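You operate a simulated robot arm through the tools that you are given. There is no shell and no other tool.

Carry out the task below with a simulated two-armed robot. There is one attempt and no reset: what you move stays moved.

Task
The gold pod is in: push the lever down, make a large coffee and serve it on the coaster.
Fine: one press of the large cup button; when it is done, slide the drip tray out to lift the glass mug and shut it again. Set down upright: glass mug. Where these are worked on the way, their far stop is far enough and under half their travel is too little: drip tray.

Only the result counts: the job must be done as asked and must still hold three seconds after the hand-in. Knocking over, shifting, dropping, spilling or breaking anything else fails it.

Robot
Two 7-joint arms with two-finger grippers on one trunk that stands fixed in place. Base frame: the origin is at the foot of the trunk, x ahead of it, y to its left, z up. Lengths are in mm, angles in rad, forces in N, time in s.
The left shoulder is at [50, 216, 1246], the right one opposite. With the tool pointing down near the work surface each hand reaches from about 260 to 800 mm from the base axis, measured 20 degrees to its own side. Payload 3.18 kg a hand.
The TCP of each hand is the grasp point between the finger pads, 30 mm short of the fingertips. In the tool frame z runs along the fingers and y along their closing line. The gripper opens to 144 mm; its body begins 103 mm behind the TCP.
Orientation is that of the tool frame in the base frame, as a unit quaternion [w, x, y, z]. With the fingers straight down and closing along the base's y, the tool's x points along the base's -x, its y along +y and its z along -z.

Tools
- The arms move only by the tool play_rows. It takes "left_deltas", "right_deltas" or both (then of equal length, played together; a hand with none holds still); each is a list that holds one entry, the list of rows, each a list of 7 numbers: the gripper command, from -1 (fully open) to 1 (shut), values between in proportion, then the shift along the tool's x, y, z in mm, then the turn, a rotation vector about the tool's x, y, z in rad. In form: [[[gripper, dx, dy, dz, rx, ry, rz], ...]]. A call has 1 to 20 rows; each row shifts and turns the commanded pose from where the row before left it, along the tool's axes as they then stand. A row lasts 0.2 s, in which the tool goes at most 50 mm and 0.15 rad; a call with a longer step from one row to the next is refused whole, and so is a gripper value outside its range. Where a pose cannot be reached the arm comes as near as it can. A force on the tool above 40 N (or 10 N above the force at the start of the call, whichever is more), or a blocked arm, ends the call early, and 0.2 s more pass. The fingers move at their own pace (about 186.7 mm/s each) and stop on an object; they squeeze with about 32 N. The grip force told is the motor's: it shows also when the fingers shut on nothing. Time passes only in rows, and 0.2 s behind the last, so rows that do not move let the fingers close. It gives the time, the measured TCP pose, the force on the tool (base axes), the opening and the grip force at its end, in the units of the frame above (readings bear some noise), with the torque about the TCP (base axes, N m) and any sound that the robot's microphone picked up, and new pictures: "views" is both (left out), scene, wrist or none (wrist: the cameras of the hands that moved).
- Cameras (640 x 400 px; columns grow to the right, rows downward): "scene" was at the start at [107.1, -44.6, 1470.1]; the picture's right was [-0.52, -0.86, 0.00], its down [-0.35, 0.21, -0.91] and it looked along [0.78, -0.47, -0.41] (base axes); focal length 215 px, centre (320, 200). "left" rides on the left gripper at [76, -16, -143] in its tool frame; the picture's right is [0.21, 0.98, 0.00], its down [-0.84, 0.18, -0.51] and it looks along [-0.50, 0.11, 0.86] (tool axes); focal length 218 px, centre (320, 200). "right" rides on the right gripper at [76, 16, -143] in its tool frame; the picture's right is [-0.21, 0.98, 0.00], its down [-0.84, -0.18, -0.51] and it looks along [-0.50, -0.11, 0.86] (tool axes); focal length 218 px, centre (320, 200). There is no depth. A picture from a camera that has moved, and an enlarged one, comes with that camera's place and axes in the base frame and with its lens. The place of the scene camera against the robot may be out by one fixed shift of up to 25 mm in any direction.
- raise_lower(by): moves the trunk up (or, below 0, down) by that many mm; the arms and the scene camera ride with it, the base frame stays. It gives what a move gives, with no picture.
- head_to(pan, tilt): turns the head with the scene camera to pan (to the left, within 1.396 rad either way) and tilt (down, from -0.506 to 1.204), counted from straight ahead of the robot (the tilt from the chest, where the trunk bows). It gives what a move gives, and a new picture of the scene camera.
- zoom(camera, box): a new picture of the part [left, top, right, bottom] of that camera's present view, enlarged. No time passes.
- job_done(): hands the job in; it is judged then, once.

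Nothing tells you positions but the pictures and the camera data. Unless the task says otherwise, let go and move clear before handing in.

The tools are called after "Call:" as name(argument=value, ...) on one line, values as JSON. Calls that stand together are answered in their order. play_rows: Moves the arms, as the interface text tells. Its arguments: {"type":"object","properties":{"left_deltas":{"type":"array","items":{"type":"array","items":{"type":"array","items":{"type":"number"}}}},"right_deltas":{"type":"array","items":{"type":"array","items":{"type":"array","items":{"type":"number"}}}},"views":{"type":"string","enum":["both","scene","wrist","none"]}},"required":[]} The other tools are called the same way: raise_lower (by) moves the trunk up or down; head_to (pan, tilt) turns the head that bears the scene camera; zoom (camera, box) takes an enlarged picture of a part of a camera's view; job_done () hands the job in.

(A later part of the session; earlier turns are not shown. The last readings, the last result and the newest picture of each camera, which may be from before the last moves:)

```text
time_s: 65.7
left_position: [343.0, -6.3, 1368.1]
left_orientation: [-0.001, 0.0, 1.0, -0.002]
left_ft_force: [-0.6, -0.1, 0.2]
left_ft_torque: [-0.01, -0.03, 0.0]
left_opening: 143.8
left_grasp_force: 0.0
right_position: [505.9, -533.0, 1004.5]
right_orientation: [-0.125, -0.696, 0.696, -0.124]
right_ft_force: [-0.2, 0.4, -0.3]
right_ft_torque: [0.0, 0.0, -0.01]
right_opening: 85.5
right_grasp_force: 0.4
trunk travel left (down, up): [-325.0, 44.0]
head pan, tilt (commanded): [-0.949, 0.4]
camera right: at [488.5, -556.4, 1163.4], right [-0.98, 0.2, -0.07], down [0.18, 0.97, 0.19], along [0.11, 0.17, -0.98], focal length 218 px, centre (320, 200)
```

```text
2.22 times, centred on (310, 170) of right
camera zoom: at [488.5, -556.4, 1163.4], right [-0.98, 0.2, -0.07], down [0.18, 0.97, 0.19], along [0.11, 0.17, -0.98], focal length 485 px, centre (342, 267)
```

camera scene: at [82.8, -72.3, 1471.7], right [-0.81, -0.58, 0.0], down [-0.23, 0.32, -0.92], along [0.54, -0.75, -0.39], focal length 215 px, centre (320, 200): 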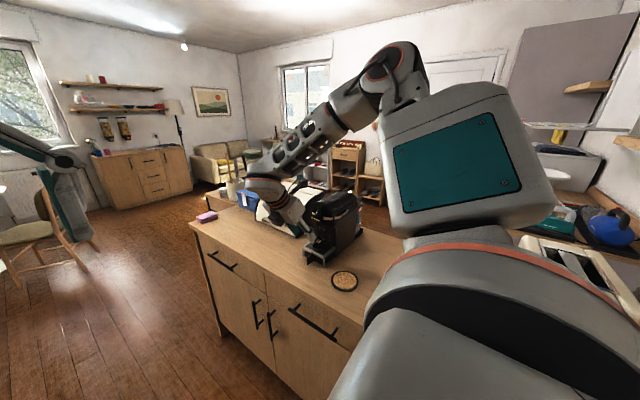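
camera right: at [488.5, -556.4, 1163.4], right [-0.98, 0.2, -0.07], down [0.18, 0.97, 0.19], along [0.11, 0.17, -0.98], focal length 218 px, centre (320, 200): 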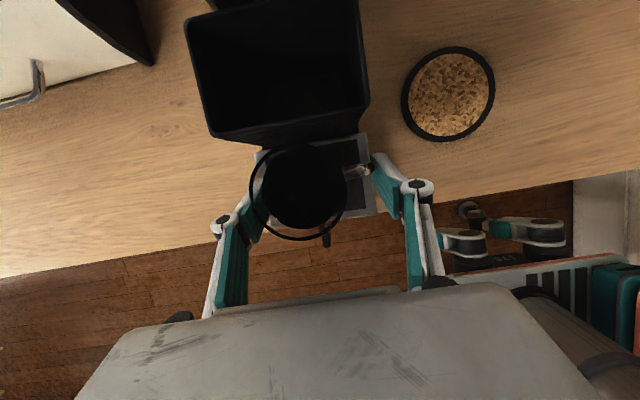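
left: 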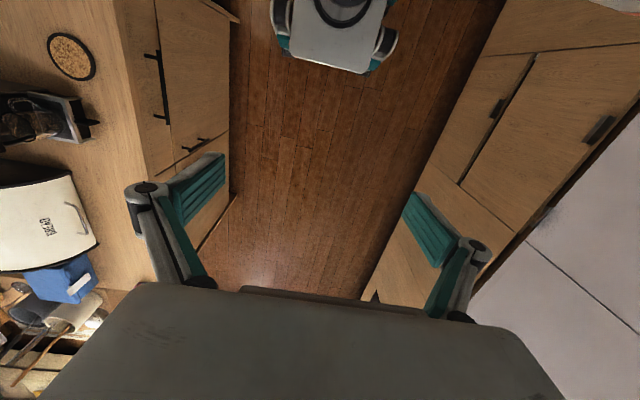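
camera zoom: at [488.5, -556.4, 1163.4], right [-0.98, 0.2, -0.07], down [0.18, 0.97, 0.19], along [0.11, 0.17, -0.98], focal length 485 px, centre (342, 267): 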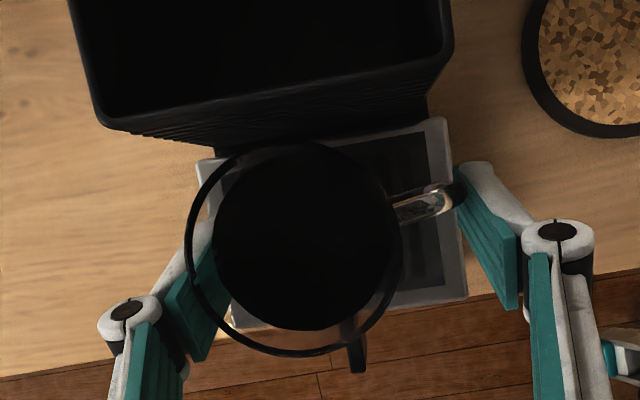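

Contact is just starting (85.5 mm), with the handle end and far wall both within the pads. Closing to full grip.

Call:
play_rows(right_deltas=[[[-0.16, 0, 0, 0, 0, 0, 0], [-0.14, 0, 0, 0, 0, 0, 0], [-0.1, 0, 0, 0, 0, 0, 0], [0, 0, 0, 0, 0, 0, 0], [0.5, 0, 0, 0, 0, 0, 0], [1, 0, 0, 0, 0, 0, 0], [1, 0, 0, 0, 0, 0, 0]]], views="wrist")

Call:
zoom(camera="right", box=[200, 80, 420, 260])

Call:
zoom(camera="scene", box=[300, 220, 350, 280])

```text
time_s: 67.3
left_position: [342.2, -6.3, 1367.3]
left_orientation: [0.0, -0.001, 1.0, -0.002]
left_ft_force: [0.1, -0.2, -0.3]
left_ft_torque: [-0.05, 0.03, -0.03]
left_opening: 144.2
left_grasp_force: 0.0
right_position: [504.7, -532.6, 1003.2]
right_orientation: [0.123, 0.696, -0.696, 0.124]
right_ft_force: [-0.6, -0.5, 0.6]
right_ft_torque: [-0.01, 0.09, 0.03]
right_opening: 83.5
right_grasp_force: 31.7
trunk travel left (down, up): [-325.0, 44.0]
head pan, tilt (commanded): [-0.949, 0.4]
camera right: at [488.2, -556.4, 1163.5], right [-0.98, 0.2, -0.07], down [0.18, 0.97, 0.19], along [0.11, 0.17, -0.98], focal length 218 px, centre (320, 200)
```

right: 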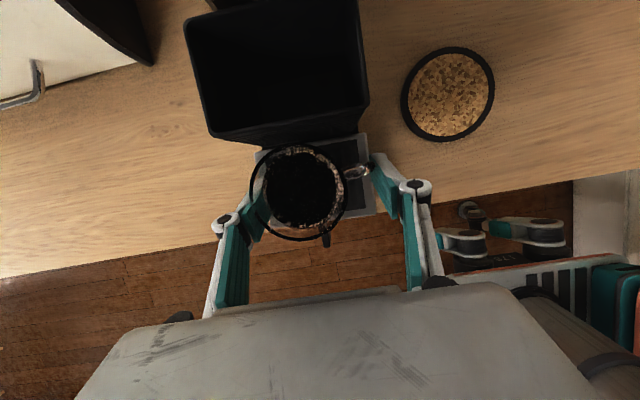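

```text
2.22 times, centred on (310, 170) of right
camera zoom: at [488.2, -556.4, 1163.5], right [-0.98, 0.2, -0.07], down [0.18, 0.97, 0.19], along [0.11, 0.17, -0.98], focal length 485 px, centre (342, 267)
```

zoom: 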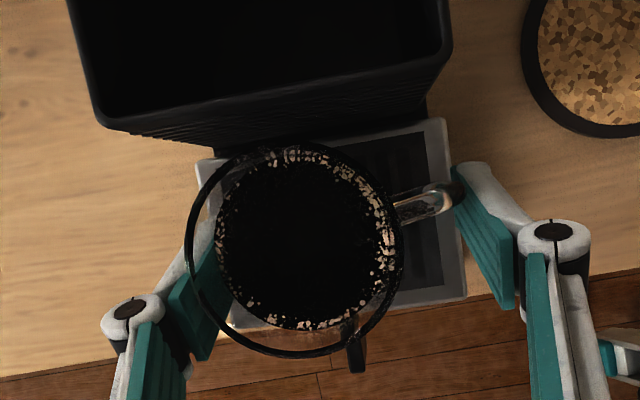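

```text
6.67 times, centred on (325, 250) of scene
camera zoom: at [81.9, -72.0, 1471.8], right [-0.81, -0.58, 0.0], down [-0.23, 0.32, -0.92], along [0.54, -0.75, -0.39], focal length 1432 px, centre (287, -133)
```

zoom: 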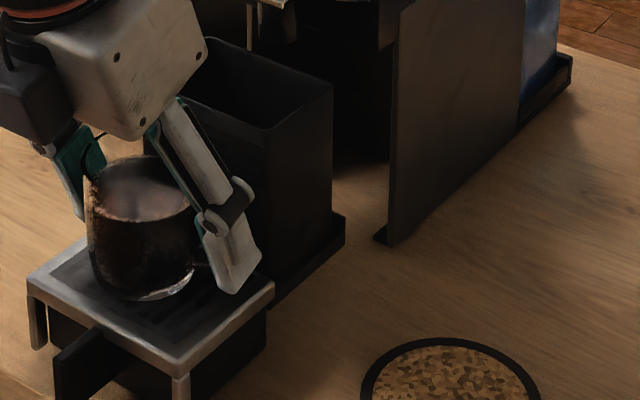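

Firm grip: 83.5 mm, 32 N, and the mug hasn't shifted. Lifting slowly straight up, checking after the first 20 mm.

Call:
play_rows(right_deltas=[[[1, 0.34, 0, -0.94, 0, 0, 0], [1, 0.69, 0, -1.88, 0, 0, 0], [1, 1.03, 0, -2.82, 0, 0, 0], [1, 1.37, 0, -3.76, 0, 0, 0], [1, 1.37, 0, -3.76, 0, 0, 0], [1, 1.37, 0, -3.76, 0, 0, 0], [1, 0.69, 0, -1.88, 0, 0, 0]]], views="wrist")

Call:
zoom(camera="right", box=[200, 80, 420, 260])

Call:
zoom(camera="scene", box=[300, 210, 350, 280])

```text
time_s: 68.9
left_position: [341.8, -5.6, 1366.5]
left_orientation: [-0.001, -0.002, 1.0, -0.001]
left_ft_force: [0.8, -0.4, 0.0]
left_ft_torque: [0.0, -0.05, 0.01]
left_opening: 144.0
left_grasp_force: 0.0
right_position: [506.2, -532.5, 1023.3]
right_orientation: [-0.124, -0.696, 0.696, -0.124]
right_ft_force: [-0.8, -0.4, -2.8]
right_ft_torque: [0.02, 0.0, -0.03]
right_opening: 83.9
right_grasp_force: 31.7
trunk travel left (down, up): [-325.0, 44.0]
head pan, tilt (commanded): [-0.949, 0.4]
camera right: at [489.0, -556.1, 1182.6], right [-0.98, 0.2, -0.07], down [0.18, 0.97, 0.19], along [0.11, 0.17, -0.98], focal length 218 px, centre (320, 200)
```

right: 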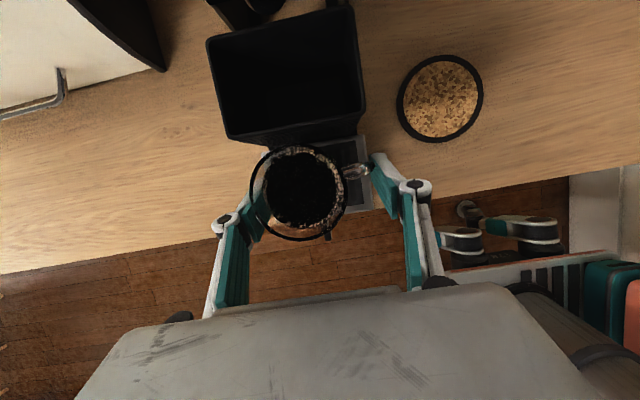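

```text
2.22 times, centred on (310, 170) of right
camera zoom: at [489.0, -556.1, 1182.6], right [-0.98, 0.2, -0.07], down [0.18, 0.97, 0.19], along [0.11, 0.17, -0.98], focal length 485 px, centre (342, 267)
```

zoom: 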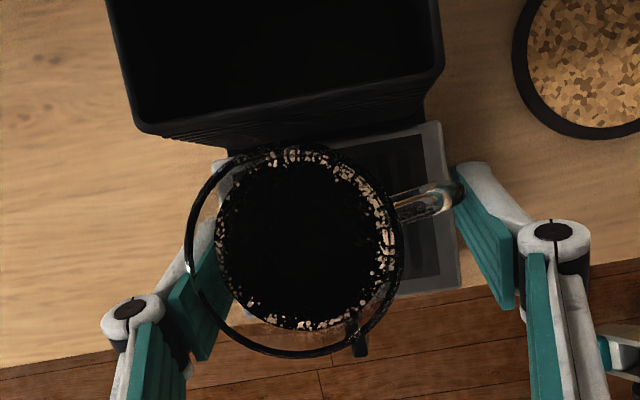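

```text
5.71 times, centred on (325, 245) of scene
camera zoom: at [82.2, -72.2, 1471.8], right [-0.81, -0.58, 0.0], down [-0.23, 0.32, -0.92], along [0.54, -0.75, -0.39], focal length 1227 px, centre (291, -57)
```

zoom: 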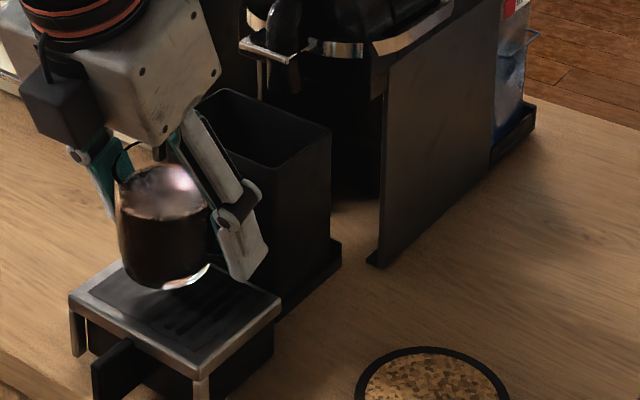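

The mug is lifted cleanly, unchanged in the grip, weight about 3 N. I'll lift 20 mm more, then carry it slowly along -x clear of the tray and bin.

Call:
play_rows(right_deltas=[[[1, 0.69, 0, -1.88, 0, 0, 0], [1, 1.37, 0, -3.76, 0, 0, 0], [1, 1.37, 0, -3.76, 0, 0, 0], [1, 1.37, 0, -3.76, 0, 0, 0], [1, 1.37, 0, -3.76, 0, 0, 0], [1, 0.69, 0, -1.88, 0, 0, 0]]], views="none")

Call:
play_rows(right_deltas=[[[1, 0, 3, 0, 0, 0, 0], [1, 0, 6, 0, 0, 0, 0], [1, 0, 8, 0, 0, 0, 0], [1, 0, 9, 0, 0, 0, 0], [1, 0, 9, 0, 0, 0, 0], [1, 0, 9, 0, 0, 0, 0], [1, 0, 9, 0, 0, 0, 0], [1, 0, 9, 0, 0, 0, 0], [1, 0, 9, 0, 0, 0, 0], [1, 0, 9, 0, 0, 0, 0], [1, 0, 9, 0, 0, 0, 0], [1, 0, 9, 0, 0, 0, 0], [1, 0, 9, 0, 0, 0, 0], [1, 0, 9, 0, 0, 0, 0], [1, 0, 9, 0, 0, 0, 0], [1, 0, 9, 0, 0, 0, 0], [1, 0, 8, 0, 0, 0, 0], [1, 0, 6, 0, 0, 0, 0], [1, 0, 5, 0, 0, 0, 0], [1, 0, 3, 0, 0, 0, 0]]], views="both")

Call:
zoom(camera="right", box=[200, 80, 420, 260])

```text
time_s: 70.3
left_position: [342.4, -6.4, 1367.3]
left_orientation: [0.001, -0.001, 1.0, -0.001]
left_ft_force: [-0.5, 1.0, 0.2]
left_ft_torque: [-0.01, -0.03, 0.01]
left_opening: 144.4
left_grasp_force: 0.0
right_position: [506.1, -532.6, 1043.1]
right_orientation: [0.124, 0.696, -0.696, 0.124]
right_ft_force: [-0.3, -0.9, -3.0]
right_ft_torque: [-0.01, 0.07, -0.01]
right_opening: 83.5
right_grasp_force: 32.0
trunk travel left (down, up): [-325.0, 44.0]
head pan, tilt (commanded): [-0.949, 0.4]
```

```text
time_s: 74.5
left_position: [343.2, -5.4, 1367.5]
left_orientation: [0.0, -0.001, 1.0, -0.001]
left_ft_force: [-0.2, 0.9, 0.4]
left_ft_torque: [0.01, -0.02, 0.04]
left_opening: 144.2
left_grasp_force: 0.1
right_position: [350.2, -533.1, 1043.3]
right_orientation: [0.123, 0.697, -0.696, 0.124]
right_ft_force: [-1.0, 0.1, -2.1]
right_ft_torque: [0.0, 0.06, 0.0]
right_opening: 83.8
right_grasp_force: 32.6
trunk travel left (down, up): [-325.0, 44.0]
head pan, tilt (commanded): [-0.949, 0.4]
camera scene: at [82.0, -72.2, 1471.8], right [-0.81, -0.58, 0.0], down [-0.23, 0.32, -0.92], along [0.54, -0.75, -0.39], focal length 215 px, centre (320, 200)
camera right: at [332.5, -556.2, 1202.8], right [-0.98, 0.2, -0.07], down [0.18, 0.97, 0.19], along [0.11, 0.17, -0.98], focal length 218 px, centre (320, 200)
```

scene: 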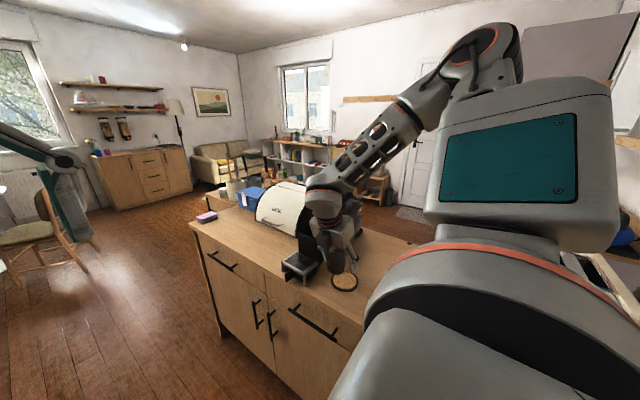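
right: 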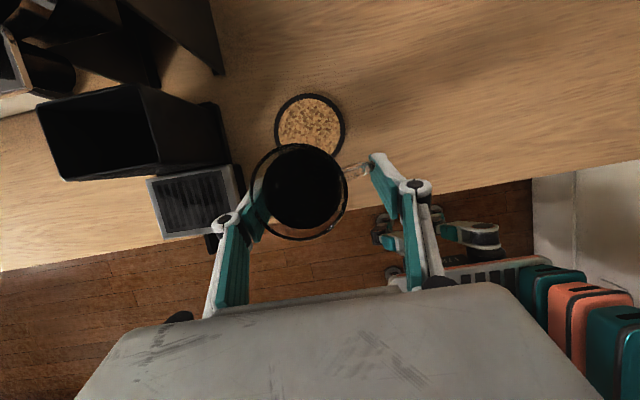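

```text
2.22 times, centred on (310, 170) of right
camera zoom: at [332.5, -556.2, 1202.8], right [-0.98, 0.2, -0.07], down [0.18, 0.97, 0.19], along [0.11, 0.17, -0.98], focal length 485 px, centre (342, 267)
```

zoom: 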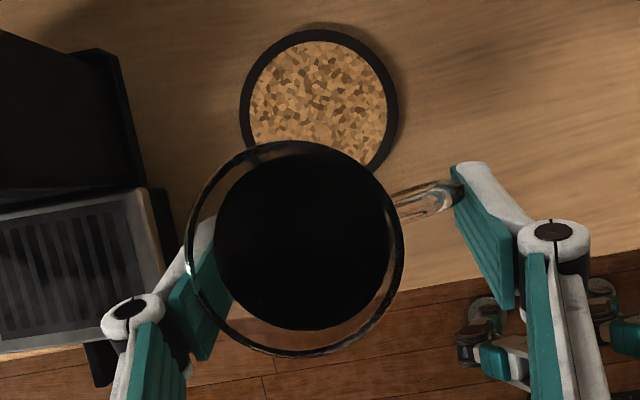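

The mug is steady. The coaster is at about [360, -599] and the mug axis at x≈361, so I carry it slowly 58 mm along -y to sit above the coaster.

Call:
play_rows(right_deltas=[[[1, 2.82, 0, 1.03, 0, 0, 0], [1, 4.7, 0, 1.72, 0, 0, 0], [1, 6.57, 0, 2.4, 0, 0, 0], [1, 7.51, 0, 2.74, 0, 0, 0], [1, 7.51, 0, 2.74, 0, 0, 0], [1, 7.51, 0, 2.74, 0, 0, 0], [1, 7.51, 0, 2.74, 0, 0, 0], [1, 5.63, 0, 2.06, 0, 0, 0], [1, 3.76, 0, 1.37, 0, 0, 0], [1, 1.41, 0, 0.51, 0, 0, 0]]], views="both")

Call:
zoom(camera="right", box=[200, 80, 420, 260])

Call:
zoom(camera="scene", box=[315, 225, 375, 300])

```text
time_s: 76.7
left_position: [343.2, -6.9, 1366.9]
left_orientation: [0.001, -0.001, 1.0, -0.001]
left_ft_force: [-0.1, 0.7, -0.3]
left_ft_torque: [-0.02, -0.03, 0.01]
left_opening: 144.0
left_grasp_force: 0.1
right_position: [351.7, -591.0, 1043.9]
right_orientation: [-0.124, -0.696, 0.697, -0.123]
right_ft_force: [0.0, 0.1, -1.7]
right_ft_torque: [0.0, 0.06, -0.03]
right_opening: 83.7
right_grasp_force: 31.6
trunk travel left (down, up): [-325.0, 44.0]
head pan, tilt (commanded): [-0.949, 0.4]
camera scene: at [82.1, -72.3, 1471.8], right [-0.81, -0.58, 0.0], down [-0.23, 0.32, -0.92], along [0.54, -0.75, -0.39], focal length 215 px, centre (320, 200)
camera right: at [333.7, -615.1, 1203.4], right [-0.98, 0.2, -0.07], down [0.18, 0.97, 0.19], along [0.11, 0.17, -0.98], focal length 218 px, centre (320, 200)
```

scene: 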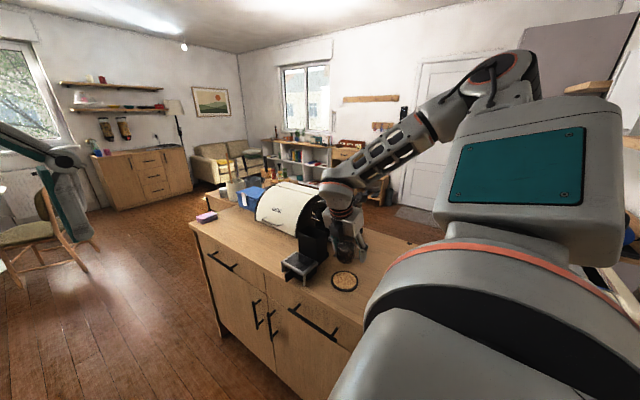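
right: 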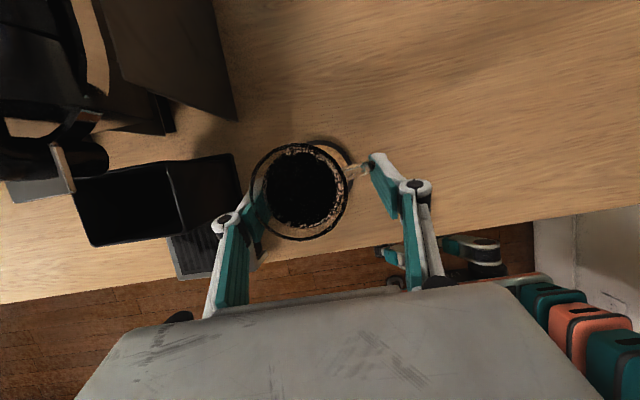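

```text
2.22 times, centred on (310, 170) of right
camera zoom: at [333.7, -615.1, 1203.4], right [-0.98, 0.2, -0.07], down [0.18, 0.97, 0.19], along [0.11, 0.17, -0.98], focal length 485 px, centre (342, 267)
```

zoom: 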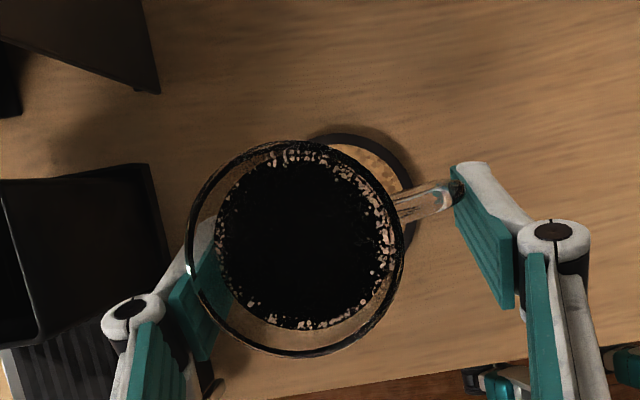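

```text
5.33 times, centred on (345, 262) of scene
camera zoom: at [82.1, -72.3, 1471.8], right [-0.81, -0.58, 0.0], down [-0.23, 0.32, -0.92], along [0.54, -0.75, -0.39], focal length 1145 px, centre (187, -133)
```

zoom: 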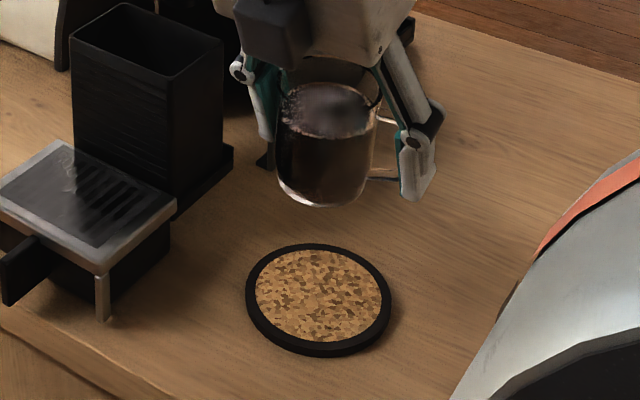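

The mug is directly above the coaster. Lowering about 78 mm slowly, then the final millimetres by force feel.

Call:
play_rows(right_deltas=[[[1, -0.69, 0, 1.88, 0, 0, 0], [1, -1.37, 0, 3.76, 0, 0, 0], [1, -2.06, 0, 5.63, 0, 0, 0], [1, -2.06, 0, 5.63, 0, 0, 0], [1, -2.06, 0, 5.63, 0, 0, 0], [1, -2.06, 0, 5.63, 0, 0, 0], [1, -2.06, 0, 5.63, 0, 0, 0], [1, -2.06, 0, 5.63, 0, 0, 0], [1, -2.06, 0, 5.63, 0, 0, 0], [1, -2.06, 0, 5.63, 0, 0, 0], [1, -2.06, 0, 5.63, 0, 0, 0], [1, -2.06, 0, 5.63, 0, 0, 0], [1, -2.06, 0, 5.63, 0, 0, 0], [1, -1.37, 0, 3.76, 0, 0, 0], [1, -0.69, 0, 1.88, 0, 0, 0]]], views="wrist")

Call:
zoom(camera="scene", box=[320, 240, 370, 300])

Call:
zoom(camera="right", box=[200, 80, 420, 260])

```text
time_s: 79.9
left_position: [342.6, -6.5, 1367.7]
left_orientation: [0.0, -0.001, 1.0, -0.001]
left_ft_force: [-1.0, 1.7, -0.9]
left_ft_torque: [0.02, 0.03, 0.02]
left_opening: 144.0
left_grasp_force: 0.1
right_position: [350.2, -590.7, 964.8]
right_orientation: [-0.123, -0.696, 0.697, -0.123]
right_ft_force: [-0.6, -1.1, -2.3]
right_ft_torque: [0.07, 0.04, 0.02]
right_opening: 83.5
right_grasp_force: 32.3
trunk travel left (down, up): [-325.0, 44.0]
head pan, tilt (commanded): [-0.949, 0.4]
camera right: at [333.0, -613.9, 1125.0], right [-0.98, 0.2, -0.07], down [0.18, 0.97, 0.19], along [0.11, 0.17, -0.98], focal length 218 px, centre (320, 200)
```

right: 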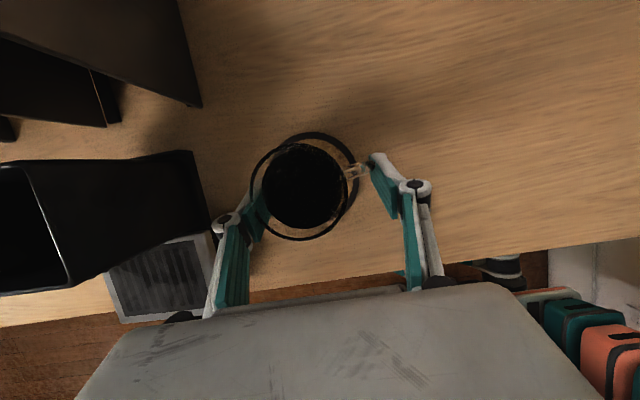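

```text
6.67 times, centred on (345, 270) of scene
camera zoom: at [82.2, -72.3, 1471.8], right [-0.81, -0.58, 0.0], down [-0.23, 0.32, -0.92], along [0.54, -0.75, -0.39], focal length 1432 px, centre (153, -267)
```

zoom: 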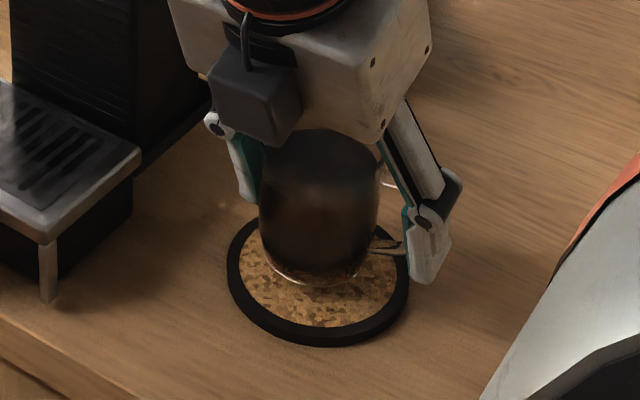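

```text
2.22 times, centred on (310, 170) of right
camera zoom: at [333.0, -613.9, 1125.0], right [-0.98, 0.2, -0.07], down [0.18, 0.97, 0.19], along [0.11, 0.17, -0.98], focal length 485 px, centre (342, 267)
```

zoom: 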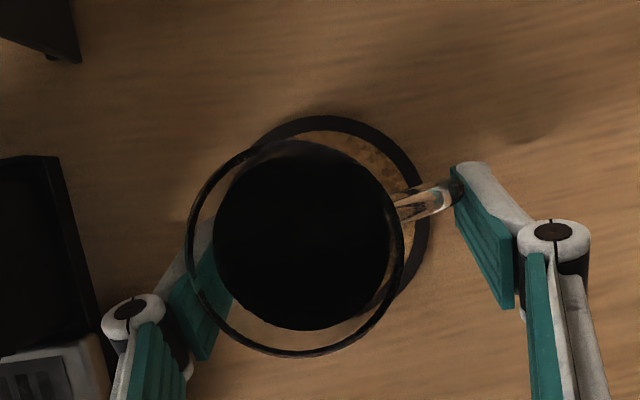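

A few millimetres above the coaster, well centred. Lowering in fine steps and watching the vertical force.

Call:
play_rows(right_deltas=[[[1, -0.69, 0, 1.88, 0, 0, 0], [1, -0.69, 0, 1.88, 0, 0, 0], [1, -0.69, 0, 1.88, 0, 0, 0], [1, -0.69, 0, 1.88, 0, 0, 0]]], views="none")

Call:
zoom(camera="scene", box=[325, 255, 365, 295])

```text
time_s: 80.9
left_position: [343.5, -6.9, 1367.6]
left_orientation: [0.0, 0.0, 1.0, 0.0]
left_ft_force: [-0.2, 0.6, 0.2]
left_ft_torque: [-0.01, 0.04, -0.02]
left_opening: 144.1
left_grasp_force: 0.0
right_position: [351.0, -590.9, 958.7]
right_orientation: [-0.124, -0.696, 0.697, -0.123]
right_ft_force: [-0.1, 0.0, -2.4]
right_ft_torque: [-0.01, 0.05, 0.0]
right_opening: 83.5
right_grasp_force: 32.5
trunk travel left (down, up): [-325.0, 44.0]
head pan, tilt (commanded): [-0.949, 0.4]
```

```text
10.00 times, centred on (345, 275) of scene
camera zoom: at [82.1, -72.3, 1471.8], right [-0.81, -0.58, 0.0], down [-0.23, 0.32, -0.92], along [0.54, -0.75, -0.39], focal length 2147 px, centre (70, -550)
```

zoom: 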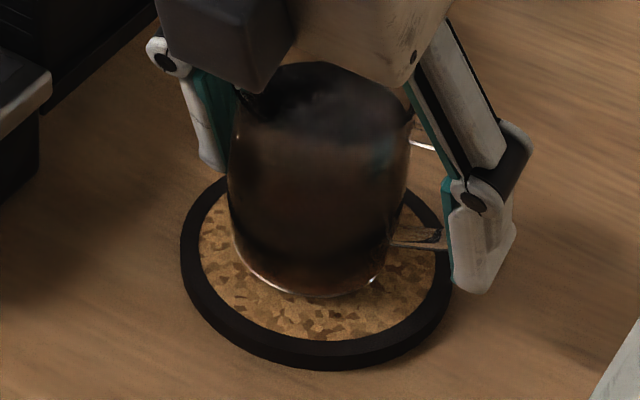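

Still hanging free (-2.4 N). Continuing down.

Call:
play_rows(right_deltas=[[[1, -0.51, 0, 1.41, 0, 0, 0], [1, -0.51, 0, 1.41, 0, 0, 0], [1, -0.51, 0, 1.41, 0, 0, 0]]], views="none")

```text
time_s: 81.7
left_position: [342.3, -4.8, 1367.9]
left_orientation: [-0.001, -0.001, 1.0, -0.002]
left_ft_force: [0.2, 0.2, 0.5]
left_ft_torque: [0.01, 0.0, -0.01]
left_opening: 144.1
left_grasp_force: 0.1
right_position: [350.7, -589.4, 955.8]
right_orientation: [-0.122, -0.696, 0.696, -0.126]
right_ft_force: [-0.7, 0.0, 15.7]
right_ft_torque: [0.02, 0.18, 0.0]
right_opening: 83.6
right_grasp_force: 31.5
trunk travel left (down, up): [-325.0, 44.0]
head pan, tilt (commanded): [-0.949, 0.4]
```

Contact: the mug is seated and I'm pressing 16 N. I ease up about a millimetre to relax the load before releasing.

Call:
play_rows(right_deltas=[[[1, 0.41, 0, -1.13, 0, 0, 0], [1, 0, 0, 0, 0, 0, 0]]], views="none")

Call:
zoom(camera="scene", box=[325, 255, 365, 295])

```text
time_s: 82.3
left_position: [342.7, -4.6, 1368.5]
left_orientation: [0.0, -0.001, 1.0, -0.001]
left_ft_force: [0.1, 0.1, -0.3]
left_ft_torque: [0.02, 0.02, 0.01]
left_opening: 143.9
left_grasp_force: 0.0
right_position: [350.4, -589.0, 955.3]
right_orientation: [0.122, 0.697, -0.696, 0.125]
right_ft_force: [1.9, -0.4, 14.4]
right_ft_torque: [0.01, 0.03, 0.0]
right_opening: 83.6
right_grasp_force: 31.8
trunk travel left (down, up): [-325.0, 44.0]
head pan, tilt (commanded): [-0.949, 0.4]
```

```text
10.00 times, centred on (345, 275) of scene
camera zoom: at [81.5, -70.9, 1471.9], right [-0.81, -0.58, 0.0], down [-0.23, 0.32, -0.92], along [0.54, -0.75, -0.39], focal length 2147 px, centre (70, -550)
```

zoom: 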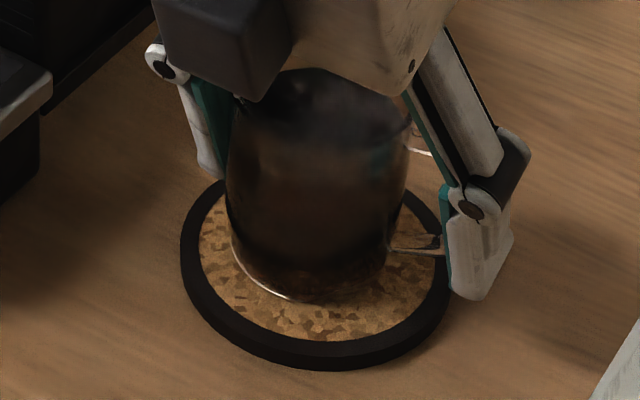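

Call:
play_rows(right_deltas=[[[1, 0.34, 0, -0.94, 0, 0, 0], [1, 0.34, 0, -0.94, 0, 0, 0]]], views="none")

```text
time_s: 82.9
left_position: [342.5, -7.1, 1368.4]
left_orientation: [0.0, -0.002, 1.0, -0.002]
left_ft_force: [0.5, 0.1, 0.1]
left_ft_torque: [0.0, -0.02, 0.0]
left_opening: 143.9
left_grasp_force: 0.0
right_position: [349.8, -589.9, 956.3]
right_orientation: [0.124, 0.697, -0.696, 0.122]
right_ft_force: [2.0, 0.9, 2.4]
right_ft_torque: [0.01, -0.04, -0.02]
right_opening: 83.4
right_grasp_force: 31.9
trunk travel left (down, up): [-325.0, 44.0]
head pan, tilt (commanded): [-0.949, 0.4]
```

Seated with the load relaxed (2 N). Opening gradually to let go, then retreating up along the fingers.

Call:
play_rows(right_deltas=[[[0.2, 0, 0, 0, 0, 0, 0], [-0.1, 0, 0, 0, 0, 0, 0], [-0.17, 0, 0, 0, 0, 0, 0], [-0.2, 0, 0, 0, 0, 0, 0], [-0.24, 0, 0, 0, 0, 0, 0], [-0.3, 0, 0, 0, 0, 0, 0], [-0.38, 0, 0, 0, 0, 0, 0], [-0.46, 0, 0, 0, 0, 0, 0], [-0.5, 0, 0, 0, 0, 0, 0]]], views="wrist")

Call:
zoom(camera="right", box=[200, 80, 420, 260])

Call:
zoom(camera="scene", box=[325, 255, 365, 295])

```text
time_s: 84.9
left_position: [342.2, -5.1, 1368.4]
left_orientation: [0.001, -0.001, 1.0, -0.002]
left_ft_force: [0.3, -0.1, -0.5]
left_ft_torque: [0.03, -0.01, 0.0]
left_opening: 144.1
left_grasp_force: 0.1
right_position: [351.2, -590.4, 956.8]
right_orientation: [-0.123, -0.696, 0.696, -0.123]
right_ft_force: [-0.7, 0.5, 0.7]
right_ft_torque: [0.01, 0.02, 0.01]
right_opening: 108.2
right_grasp_force: 0.0
trunk travel left (down, up): [-325.0, 44.0]
head pan, tilt (commanded): [-0.949, 0.4]
camera right: at [332.9, -614.1, 1116.2], right [-0.98, 0.2, -0.07], down [0.18, 0.97, 0.19], along [0.11, 0.17, -0.98], focal length 218 px, centre (320, 200)
```

right: 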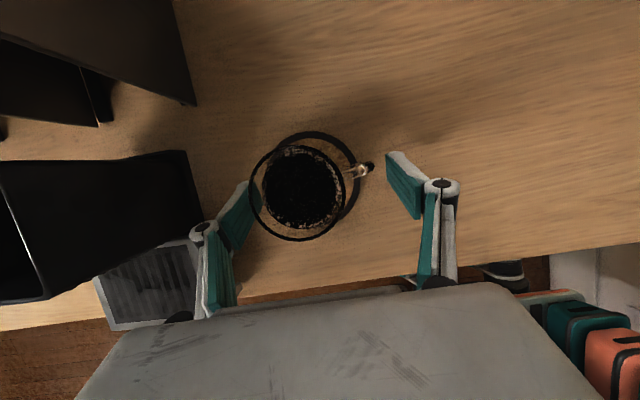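

```text
2.22 times, centred on (310, 170) of right
camera zoom: at [332.9, -614.1, 1116.2], right [-0.98, 0.2, -0.07], down [0.18, 0.97, 0.19], along [0.11, 0.17, -0.98], focal length 485 px, centre (342, 267)
```

zoom: 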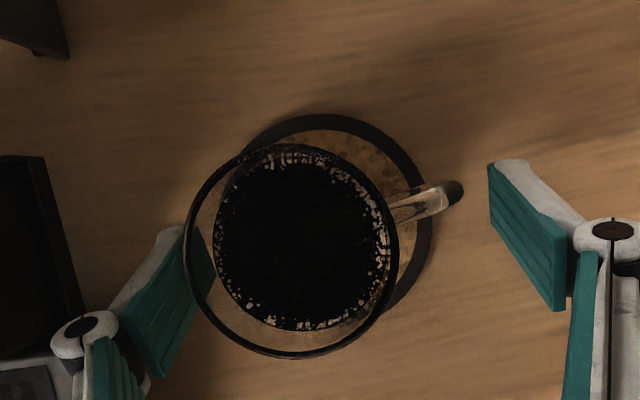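

```text
10.00 times, centred on (345, 275) of scene
camera zoom: at [82.0, -72.0, 1471.8], right [-0.81, -0.58, 0.0], down [-0.23, 0.32, -0.92], along [0.54, -0.75, -0.39], focal length 2147 px, centre (70, -550)
```

zoom: 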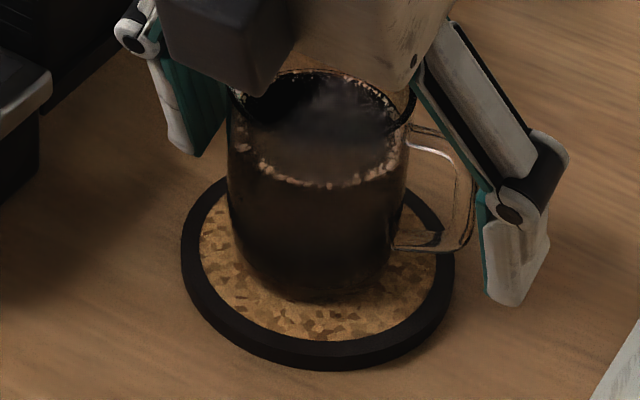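

The mug stands upright, centred on the coaster. I rise straight up clear of it, then travel around to in front of the tray handle with the gripper shut.

Call:
play_rows(right_deltas=[[[-0.5, 1.7, 0, -4.7, 0, 0, 0], [-0.5, 3.4, 0, -9.4, 0, 0, 0], [-0.5, 6.9, 0, -18.8, 0, 0, 0], [-0.5, 10.3, 0, -28.2, 0, 0, 0], [-0.5, 10.3, 0, -28.2, 0, 0, 0], [-0.5, 10.3, 0, -28.2, 0, 0, 0], [-0.5, 10.3, 0, -28.2, 0, 0, 0]]], views="wrist")

Call:
play_rows(right_deltas=[[[-0.5, -39.9, 0, -14.6, 0, 0, 0], [0, -39.9, 0, -14.6, 0, 0, 0], [0.5, -39.9, 0, -14.6, 0, 0, 0], [1, -39.9, 0, -14.6, 0, 0, 0], [1, 0, -40.5, 0, 0, 0, 0], [1, 0, -40.5, 0, 0, 0, 0], [1, 0, -40.5, 0, 0, 0, 0], [1, 0, -40.5, 0, 0, 0, 0]]], views="both")

Call:
zoom(camera="right", box=[220, 20, 420, 200])

Call:
zoom(camera="scene", box=[295, 200, 375, 300])

```text
time_s: 86.5
left_position: [343.0, -5.7, 1368.7]
left_orientation: [0.0, -0.001, 1.0, -0.003]
left_ft_force: [-0.4, -0.5, 0.0]
left_ft_torque: [-0.03, 0.03, 0.0]
left_opening: 143.7
left_grasp_force: 0.1
right_position: [351.6, -592.3, 1111.3]
right_orientation: [-0.123, -0.696, 0.697, -0.123]
right_ft_force: [-0.5, 0.4, 0.7]
right_ft_torque: [-0.02, -0.02, 0.02]
right_opening: 108.1
right_grasp_force: 0.1
trunk travel left (down, up): [-325.0, 44.0]
head pan, tilt (commanded): [-0.949, 0.4]
camera right: at [333.7, -615.3, 1270.8], right [-0.98, 0.2, -0.07], down [0.18, 0.97, 0.19], along [0.11, 0.17, -0.98], focal length 218 px, centre (320, 200)
```

right: 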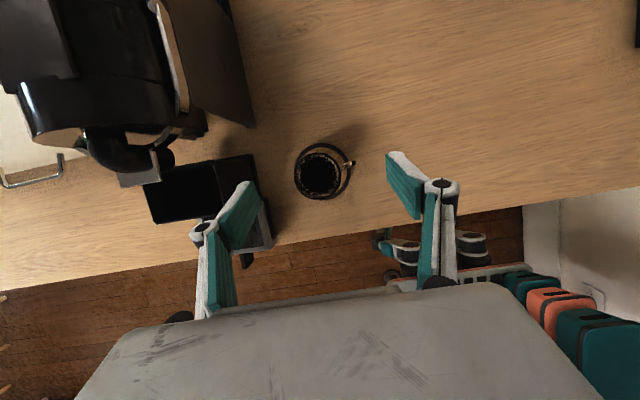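

```text
time_s: 88.3
left_position: [344.7, -6.7, 1366.5]
left_orientation: [-0.001, -0.001, 1.0, 0.0]
left_ft_force: [0.0, -0.4, -0.2]
left_ft_torque: [-0.01, 0.03, -0.02]
left_opening: 144.1
left_grasp_force: 0.0
right_position: [513.2, -423.0, 1110.4]
right_orientation: [-0.123, -0.696, 0.696, -0.123]
right_ft_force: [-0.6, -1.0, -0.3]
right_ft_torque: [0.02, 0.01, -0.05]
right_opening: 0.0
right_grasp_force: 30.1
trunk travel left (down, up): [-325.0, 44.0]
head pan, tilt (commanded): [-0.949, 0.4]
camera scene: at [83.3, -72.5, 1471.6], right [-0.81, -0.58, 0.0], down [-0.23, 0.32, -0.92], along [0.54, -0.75, -0.39], focal length 215 px, centre (320, 200)
camera right: at [496.4, -446.2, 1270.8], right [-0.98, 0.2, -0.07], down [0.18, 0.97, 0.19], along [0.11, 0.17, -0.98], focal length 218 px, centre (320, 200)
```

scene: 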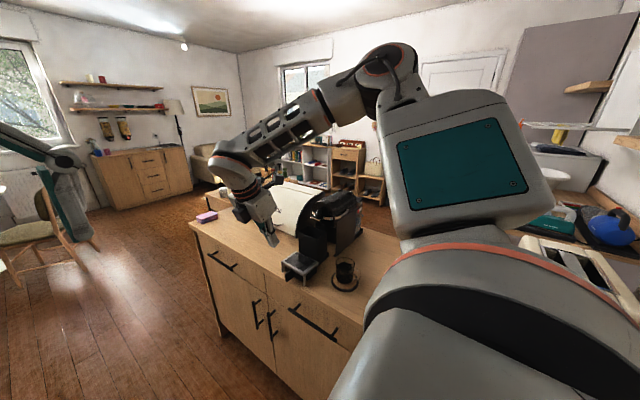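
right: 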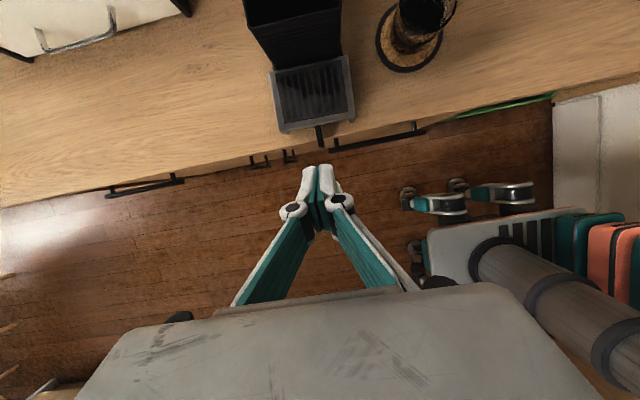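

```text
2.22 times, centred on (320, 110) of right
camera zoom: at [496.4, -446.2, 1270.8], right [-0.98, 0.2, -0.07], down [0.18, 0.97, 0.19], along [0.11, 0.17, -0.98], focal length 485 px, centre (320, 400)
```

zoom: 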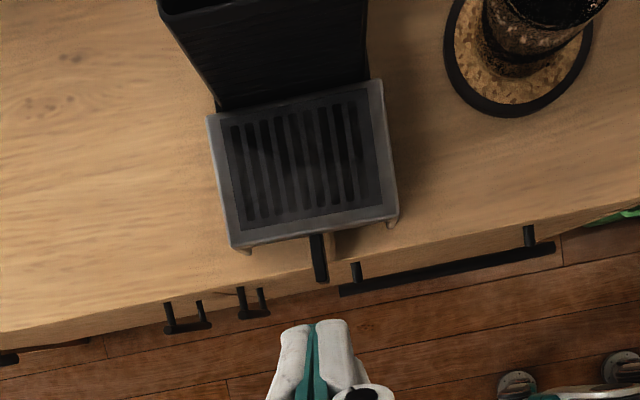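

```text
4.00 times, centred on (335, 250) of scene
camera zoom: at [83.3, -72.5, 1471.6], right [-0.81, -0.58, 0.0], down [-0.23, 0.32, -0.92], along [0.54, -0.75, -0.39], focal length 859 px, centre (260, 0)
```

zoom: 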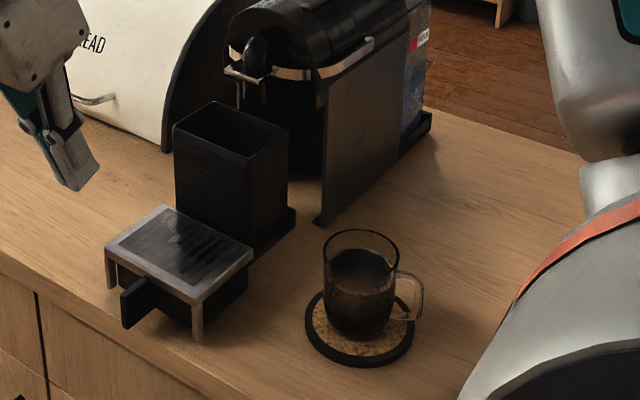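

The fin is now at x≈515, with its tip at y≈-467. I lower the closed fingers just in front of it.

Call:
play_rows(right_deltas=[[[1, -12.1, -0.45, 38.3, 0, 0, 0], [1, -12.1, -0.45, 38.3, 0, 0, 0], [1, -12.1, -0.45, 38.3, 0, 0, 0], [1, -12.1, -0.45, 38.3, 0, 0, 0], [1, 0, 0, 0, 0, 0, 0]]], views="wrist")

Call:
zoom(camera="right", box=[220, 60, 420, 240])

Call:
zoom(camera="scene", box=[290, 220, 350, 300])

```text
time_s: 89.5
left_position: [342.6, -5.4, 1367.1]
left_orientation: [0.0, 0.0, 1.0, -0.001]
left_ft_force: [0.5, -0.3, -0.8]
left_ft_torque: [-0.03, 0.03, 0.02]
left_opening: 144.0
left_grasp_force: 0.1
right_position: [512.4, -428.1, 947.7]
right_orientation: [0.123, 0.696, -0.696, 0.124]
right_ft_force: [-0.8, 0.0, -0.3]
right_ft_torque: [0.02, 0.0, 0.01]
right_opening: 0.0
right_grasp_force: 30.7
trunk travel left (down, up): [-325.0, 44.0]
head pan, tilt (commanded): [-0.949, 0.4]
camera right: at [496.1, -451.2, 1107.6], right [-0.98, 0.2, -0.07], down [0.18, 0.97, 0.19], along [0.11, 0.17, -0.98], focal length 218 px, centre (320, 200)
```

right: 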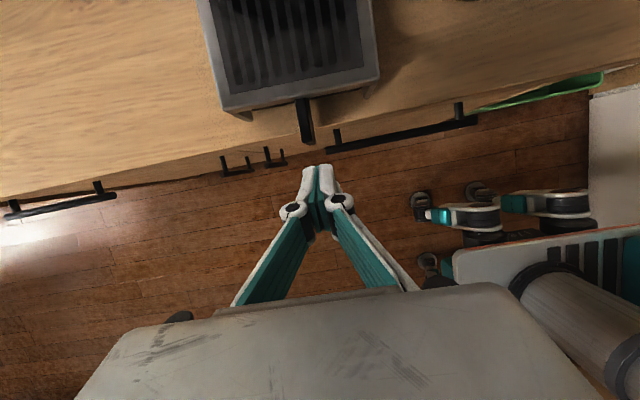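

```text
2.22 times, centred on (320, 150) of right
camera zoom: at [496.1, -451.2, 1107.6], right [-0.98, 0.2, -0.07], down [0.18, 0.97, 0.19], along [0.11, 0.17, -0.98], focal length 485 px, centre (320, 311)
```

zoom: 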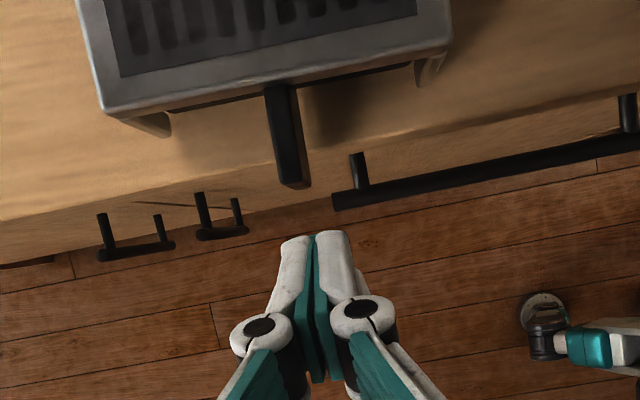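

```text
5.00 times, centred on (320, 260) of scene
camera zoom: at [81.5, -71.6, 1471.9], right [-0.81, -0.58, 0.0], down [-0.23, 0.32, -0.92], along [0.54, -0.75, -0.39], focal length 1074 px, centre (320, -100)
```

zoom: 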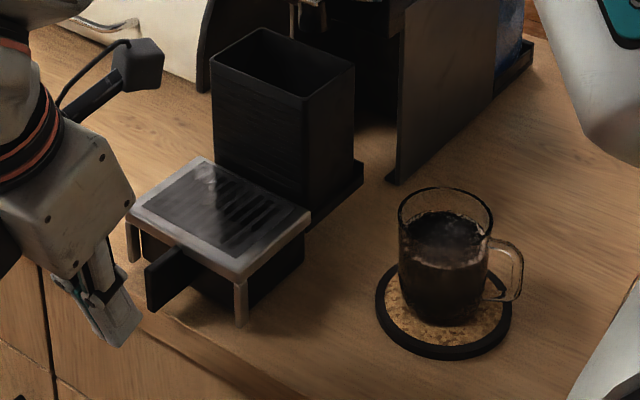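

The fingers line up with the fin. Pushing the empty tray steadily back along its rail.

Call:
play_rows(right_deltas=[[[1, 3.76, -2, 1.37, 0, 0, 0], [1, 5.63, 0, 2.06, 0, 0, 0], [1, 5.63, 0.2, 2.06, 0, 0, 0], [1, 5.63, 0.2, 2.06, 0, 0, 0], [1, 5.63, 0.2, 2.06, 0, 0, 0], [1, 7.5, 0.3, 2.74, 0, 0, 0], [1, 7.5, 0.3, 2.74, 0, 0, 0], [1, 7.5, 0.3, 2.74, 0, 0, 0], [1, 7.5, 0.3, 2.74, 0, 0, 0]]], views="wrist")

Call:
zoom(camera="right", box=[220, 60, 420, 240])

Call:
zoom(camera="scene", box=[290, 210, 360, 300])

```text
time_s: 91.5
left_position: [343.2, -6.4, 1367.4]
left_orientation: [0.001, 0.0, 1.0, -0.001]
left_ft_force: [-0.4, 0.6, 0.1]
left_ft_torque: [0.01, 0.02, -0.01]
left_opening: 144.2
left_grasp_force: 0.0
right_position: [512.9, -486.6, 951.2]
right_orientation: [0.123, 0.696, -0.696, 0.122]
right_ft_force: [1.1, 0.6, 0.6]
right_ft_torque: [0.05, 0.01, 0.0]
right_opening: 0.0
right_grasp_force: 30.4
trunk travel left (down, up): [-325.0, 44.0]
head pan, tilt (commanded): [-0.949, 0.4]
camera right: at [496.1, -511.0, 1110.1], right [-0.98, 0.2, -0.07], down [0.18, 0.97, 0.19], along [0.11, 0.17, -0.98], focal length 218 px, centre (320, 200)
```

right: 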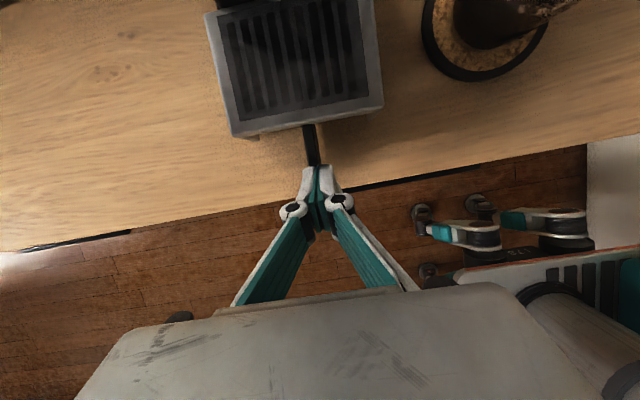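

```text
2.22 times, centred on (320, 150) of right
camera zoom: at [496.1, -511.0, 1110.1], right [-0.98, 0.2, -0.07], down [0.18, 0.97, 0.19], along [0.11, 0.17, -0.98], focal length 485 px, centre (320, 311)
```

zoom: 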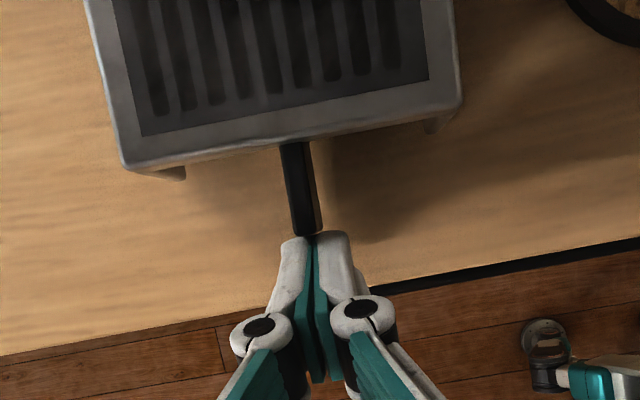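

```text
4.44 times, centred on (325, 255) of scene
camera zoom: at [81.9, -72.1, 1471.8], right [-0.81, -0.58, 0.0], down [-0.23, 0.32, -0.92], along [0.54, -0.75, -0.39], focal length 954 px, centre (298, -44)
```

zoom: 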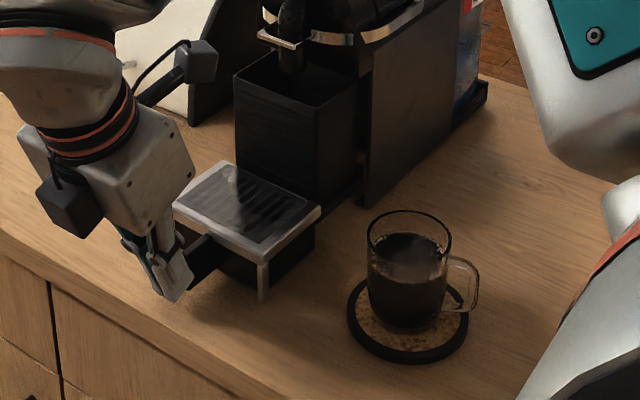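

The tray slides in smoothly with almost no force. Continuing, about 68 mm to go.

Call:
play_rows(right_deltas=[[[1, 7.5, 0.3, 2.74, 0, 0, 0], [1, 7.5, 0.3, 2.74, 0, 0, 0], [1, 7.5, 0.3, 2.74, 0, 0, 0], [1, 7.5, 0.3, 2.74, 0, 0, 0], [1, 7.5, 0.3, 2.74, 0, 0, 0], [1, 7.5, 0.3, 2.74, 0, 0, 0], [1, 5.63, 0.2, 2.06, 0, 0, 0]]], views="none")

Call:
zoom(camera="scene", box=[290, 200, 360, 300])

Call:
zoom(camera="right", box=[220, 60, 420, 240])

```text
time_s: 93.1
left_position: [342.6, -6.8, 1367.2]
left_orientation: [-0.001, -0.001, 1.0, -0.002]
left_ft_force: [0.1, 0.5, 0.1]
left_ft_torque: [0.01, -0.03, -0.01]
left_opening: 144.1
left_grasp_force: 0.0
right_position: [511.4, -541.9, 949.9]
right_orientation: [-0.123, -0.695, 0.697, -0.123]
right_ft_force: [0.1, 0.3, 0.3]
right_ft_torque: [0.03, 0.0, 0.04]
right_opening: 0.0
right_grasp_force: 30.5
trunk travel left (down, up): [-325.0, 44.0]
head pan, tilt (commanded): [-0.949, 0.4]
```

```text
4.00 times, centred on (325, 250) of scene
camera zoom: at [81.9, -72.1, 1471.8], right [-0.81, -0.58, 0.0], down [-0.23, 0.32, -0.92], along [0.54, -0.75, -0.39], focal length 859 px, centre (300, 0)
```

zoom: 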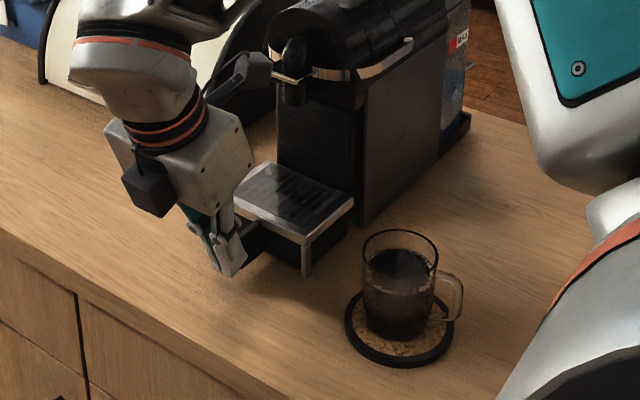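

```text
2.22 times, centred on (320, 150) of right
camera zoom: at [494.3, -565.1, 1110.0], right [-0.98, 0.2, -0.07], down [0.18, 0.97, 0.19], along [0.11, 0.17, -0.98], focal length 485 px, centre (320, 311)
```

zoom: 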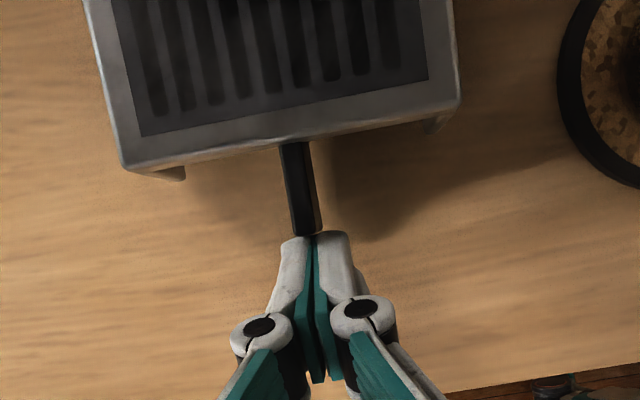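

About 13 mm left. I'll go gently now so I don't shove the machine when the tray reaches its stop.

Call:
play_rows(right_deltas=[[[1, 2.82, 0.1, 1.03, 0, 0, 0], [1, 2.82, 0.1, 1.03, 0, 0, 0], [1, 2.35, 0.1, 0.86, 0, 0, 0]]], views="none")

Call:
zoom(camera="scene", box=[300, 200, 360, 280])

```text
time_s: 93.9
left_position: [343.1, -7.1, 1368.7]
left_orientation: [0.0, -0.001, 1.0, -0.001]
left_ft_force: [-0.1, -0.7, -0.7]
left_ft_torque: [0.03, 0.0, 0.01]
left_opening: 144.0
left_grasp_force: 0.0
right_position: [512.1, -550.4, 951.2]
right_orientation: [0.123, 0.697, -0.696, 0.124]
right_ft_force: [-0.5, 0.8, 0.2]
right_ft_torque: [0.01, 0.0, 0.01]
right_opening: 0.1
right_grasp_force: 30.7
trunk travel left (down, up): [-325.0, 44.0]
head pan, tilt (commanded): [-0.949, 0.4]
```

```text
5.00 times, centred on (330, 240) of scene
camera zoom: at [82.0, -72.0, 1471.8], right [-0.81, -0.58, 0.0], down [-0.23, 0.32, -0.92], along [0.54, -0.75, -0.39], focal length 1074 px, centre (270, 0)
```

zoom: 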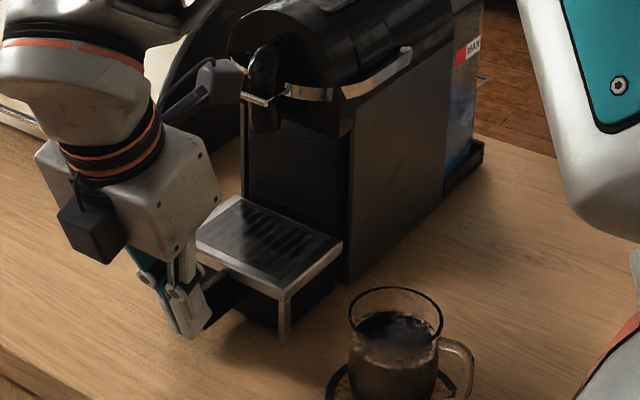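

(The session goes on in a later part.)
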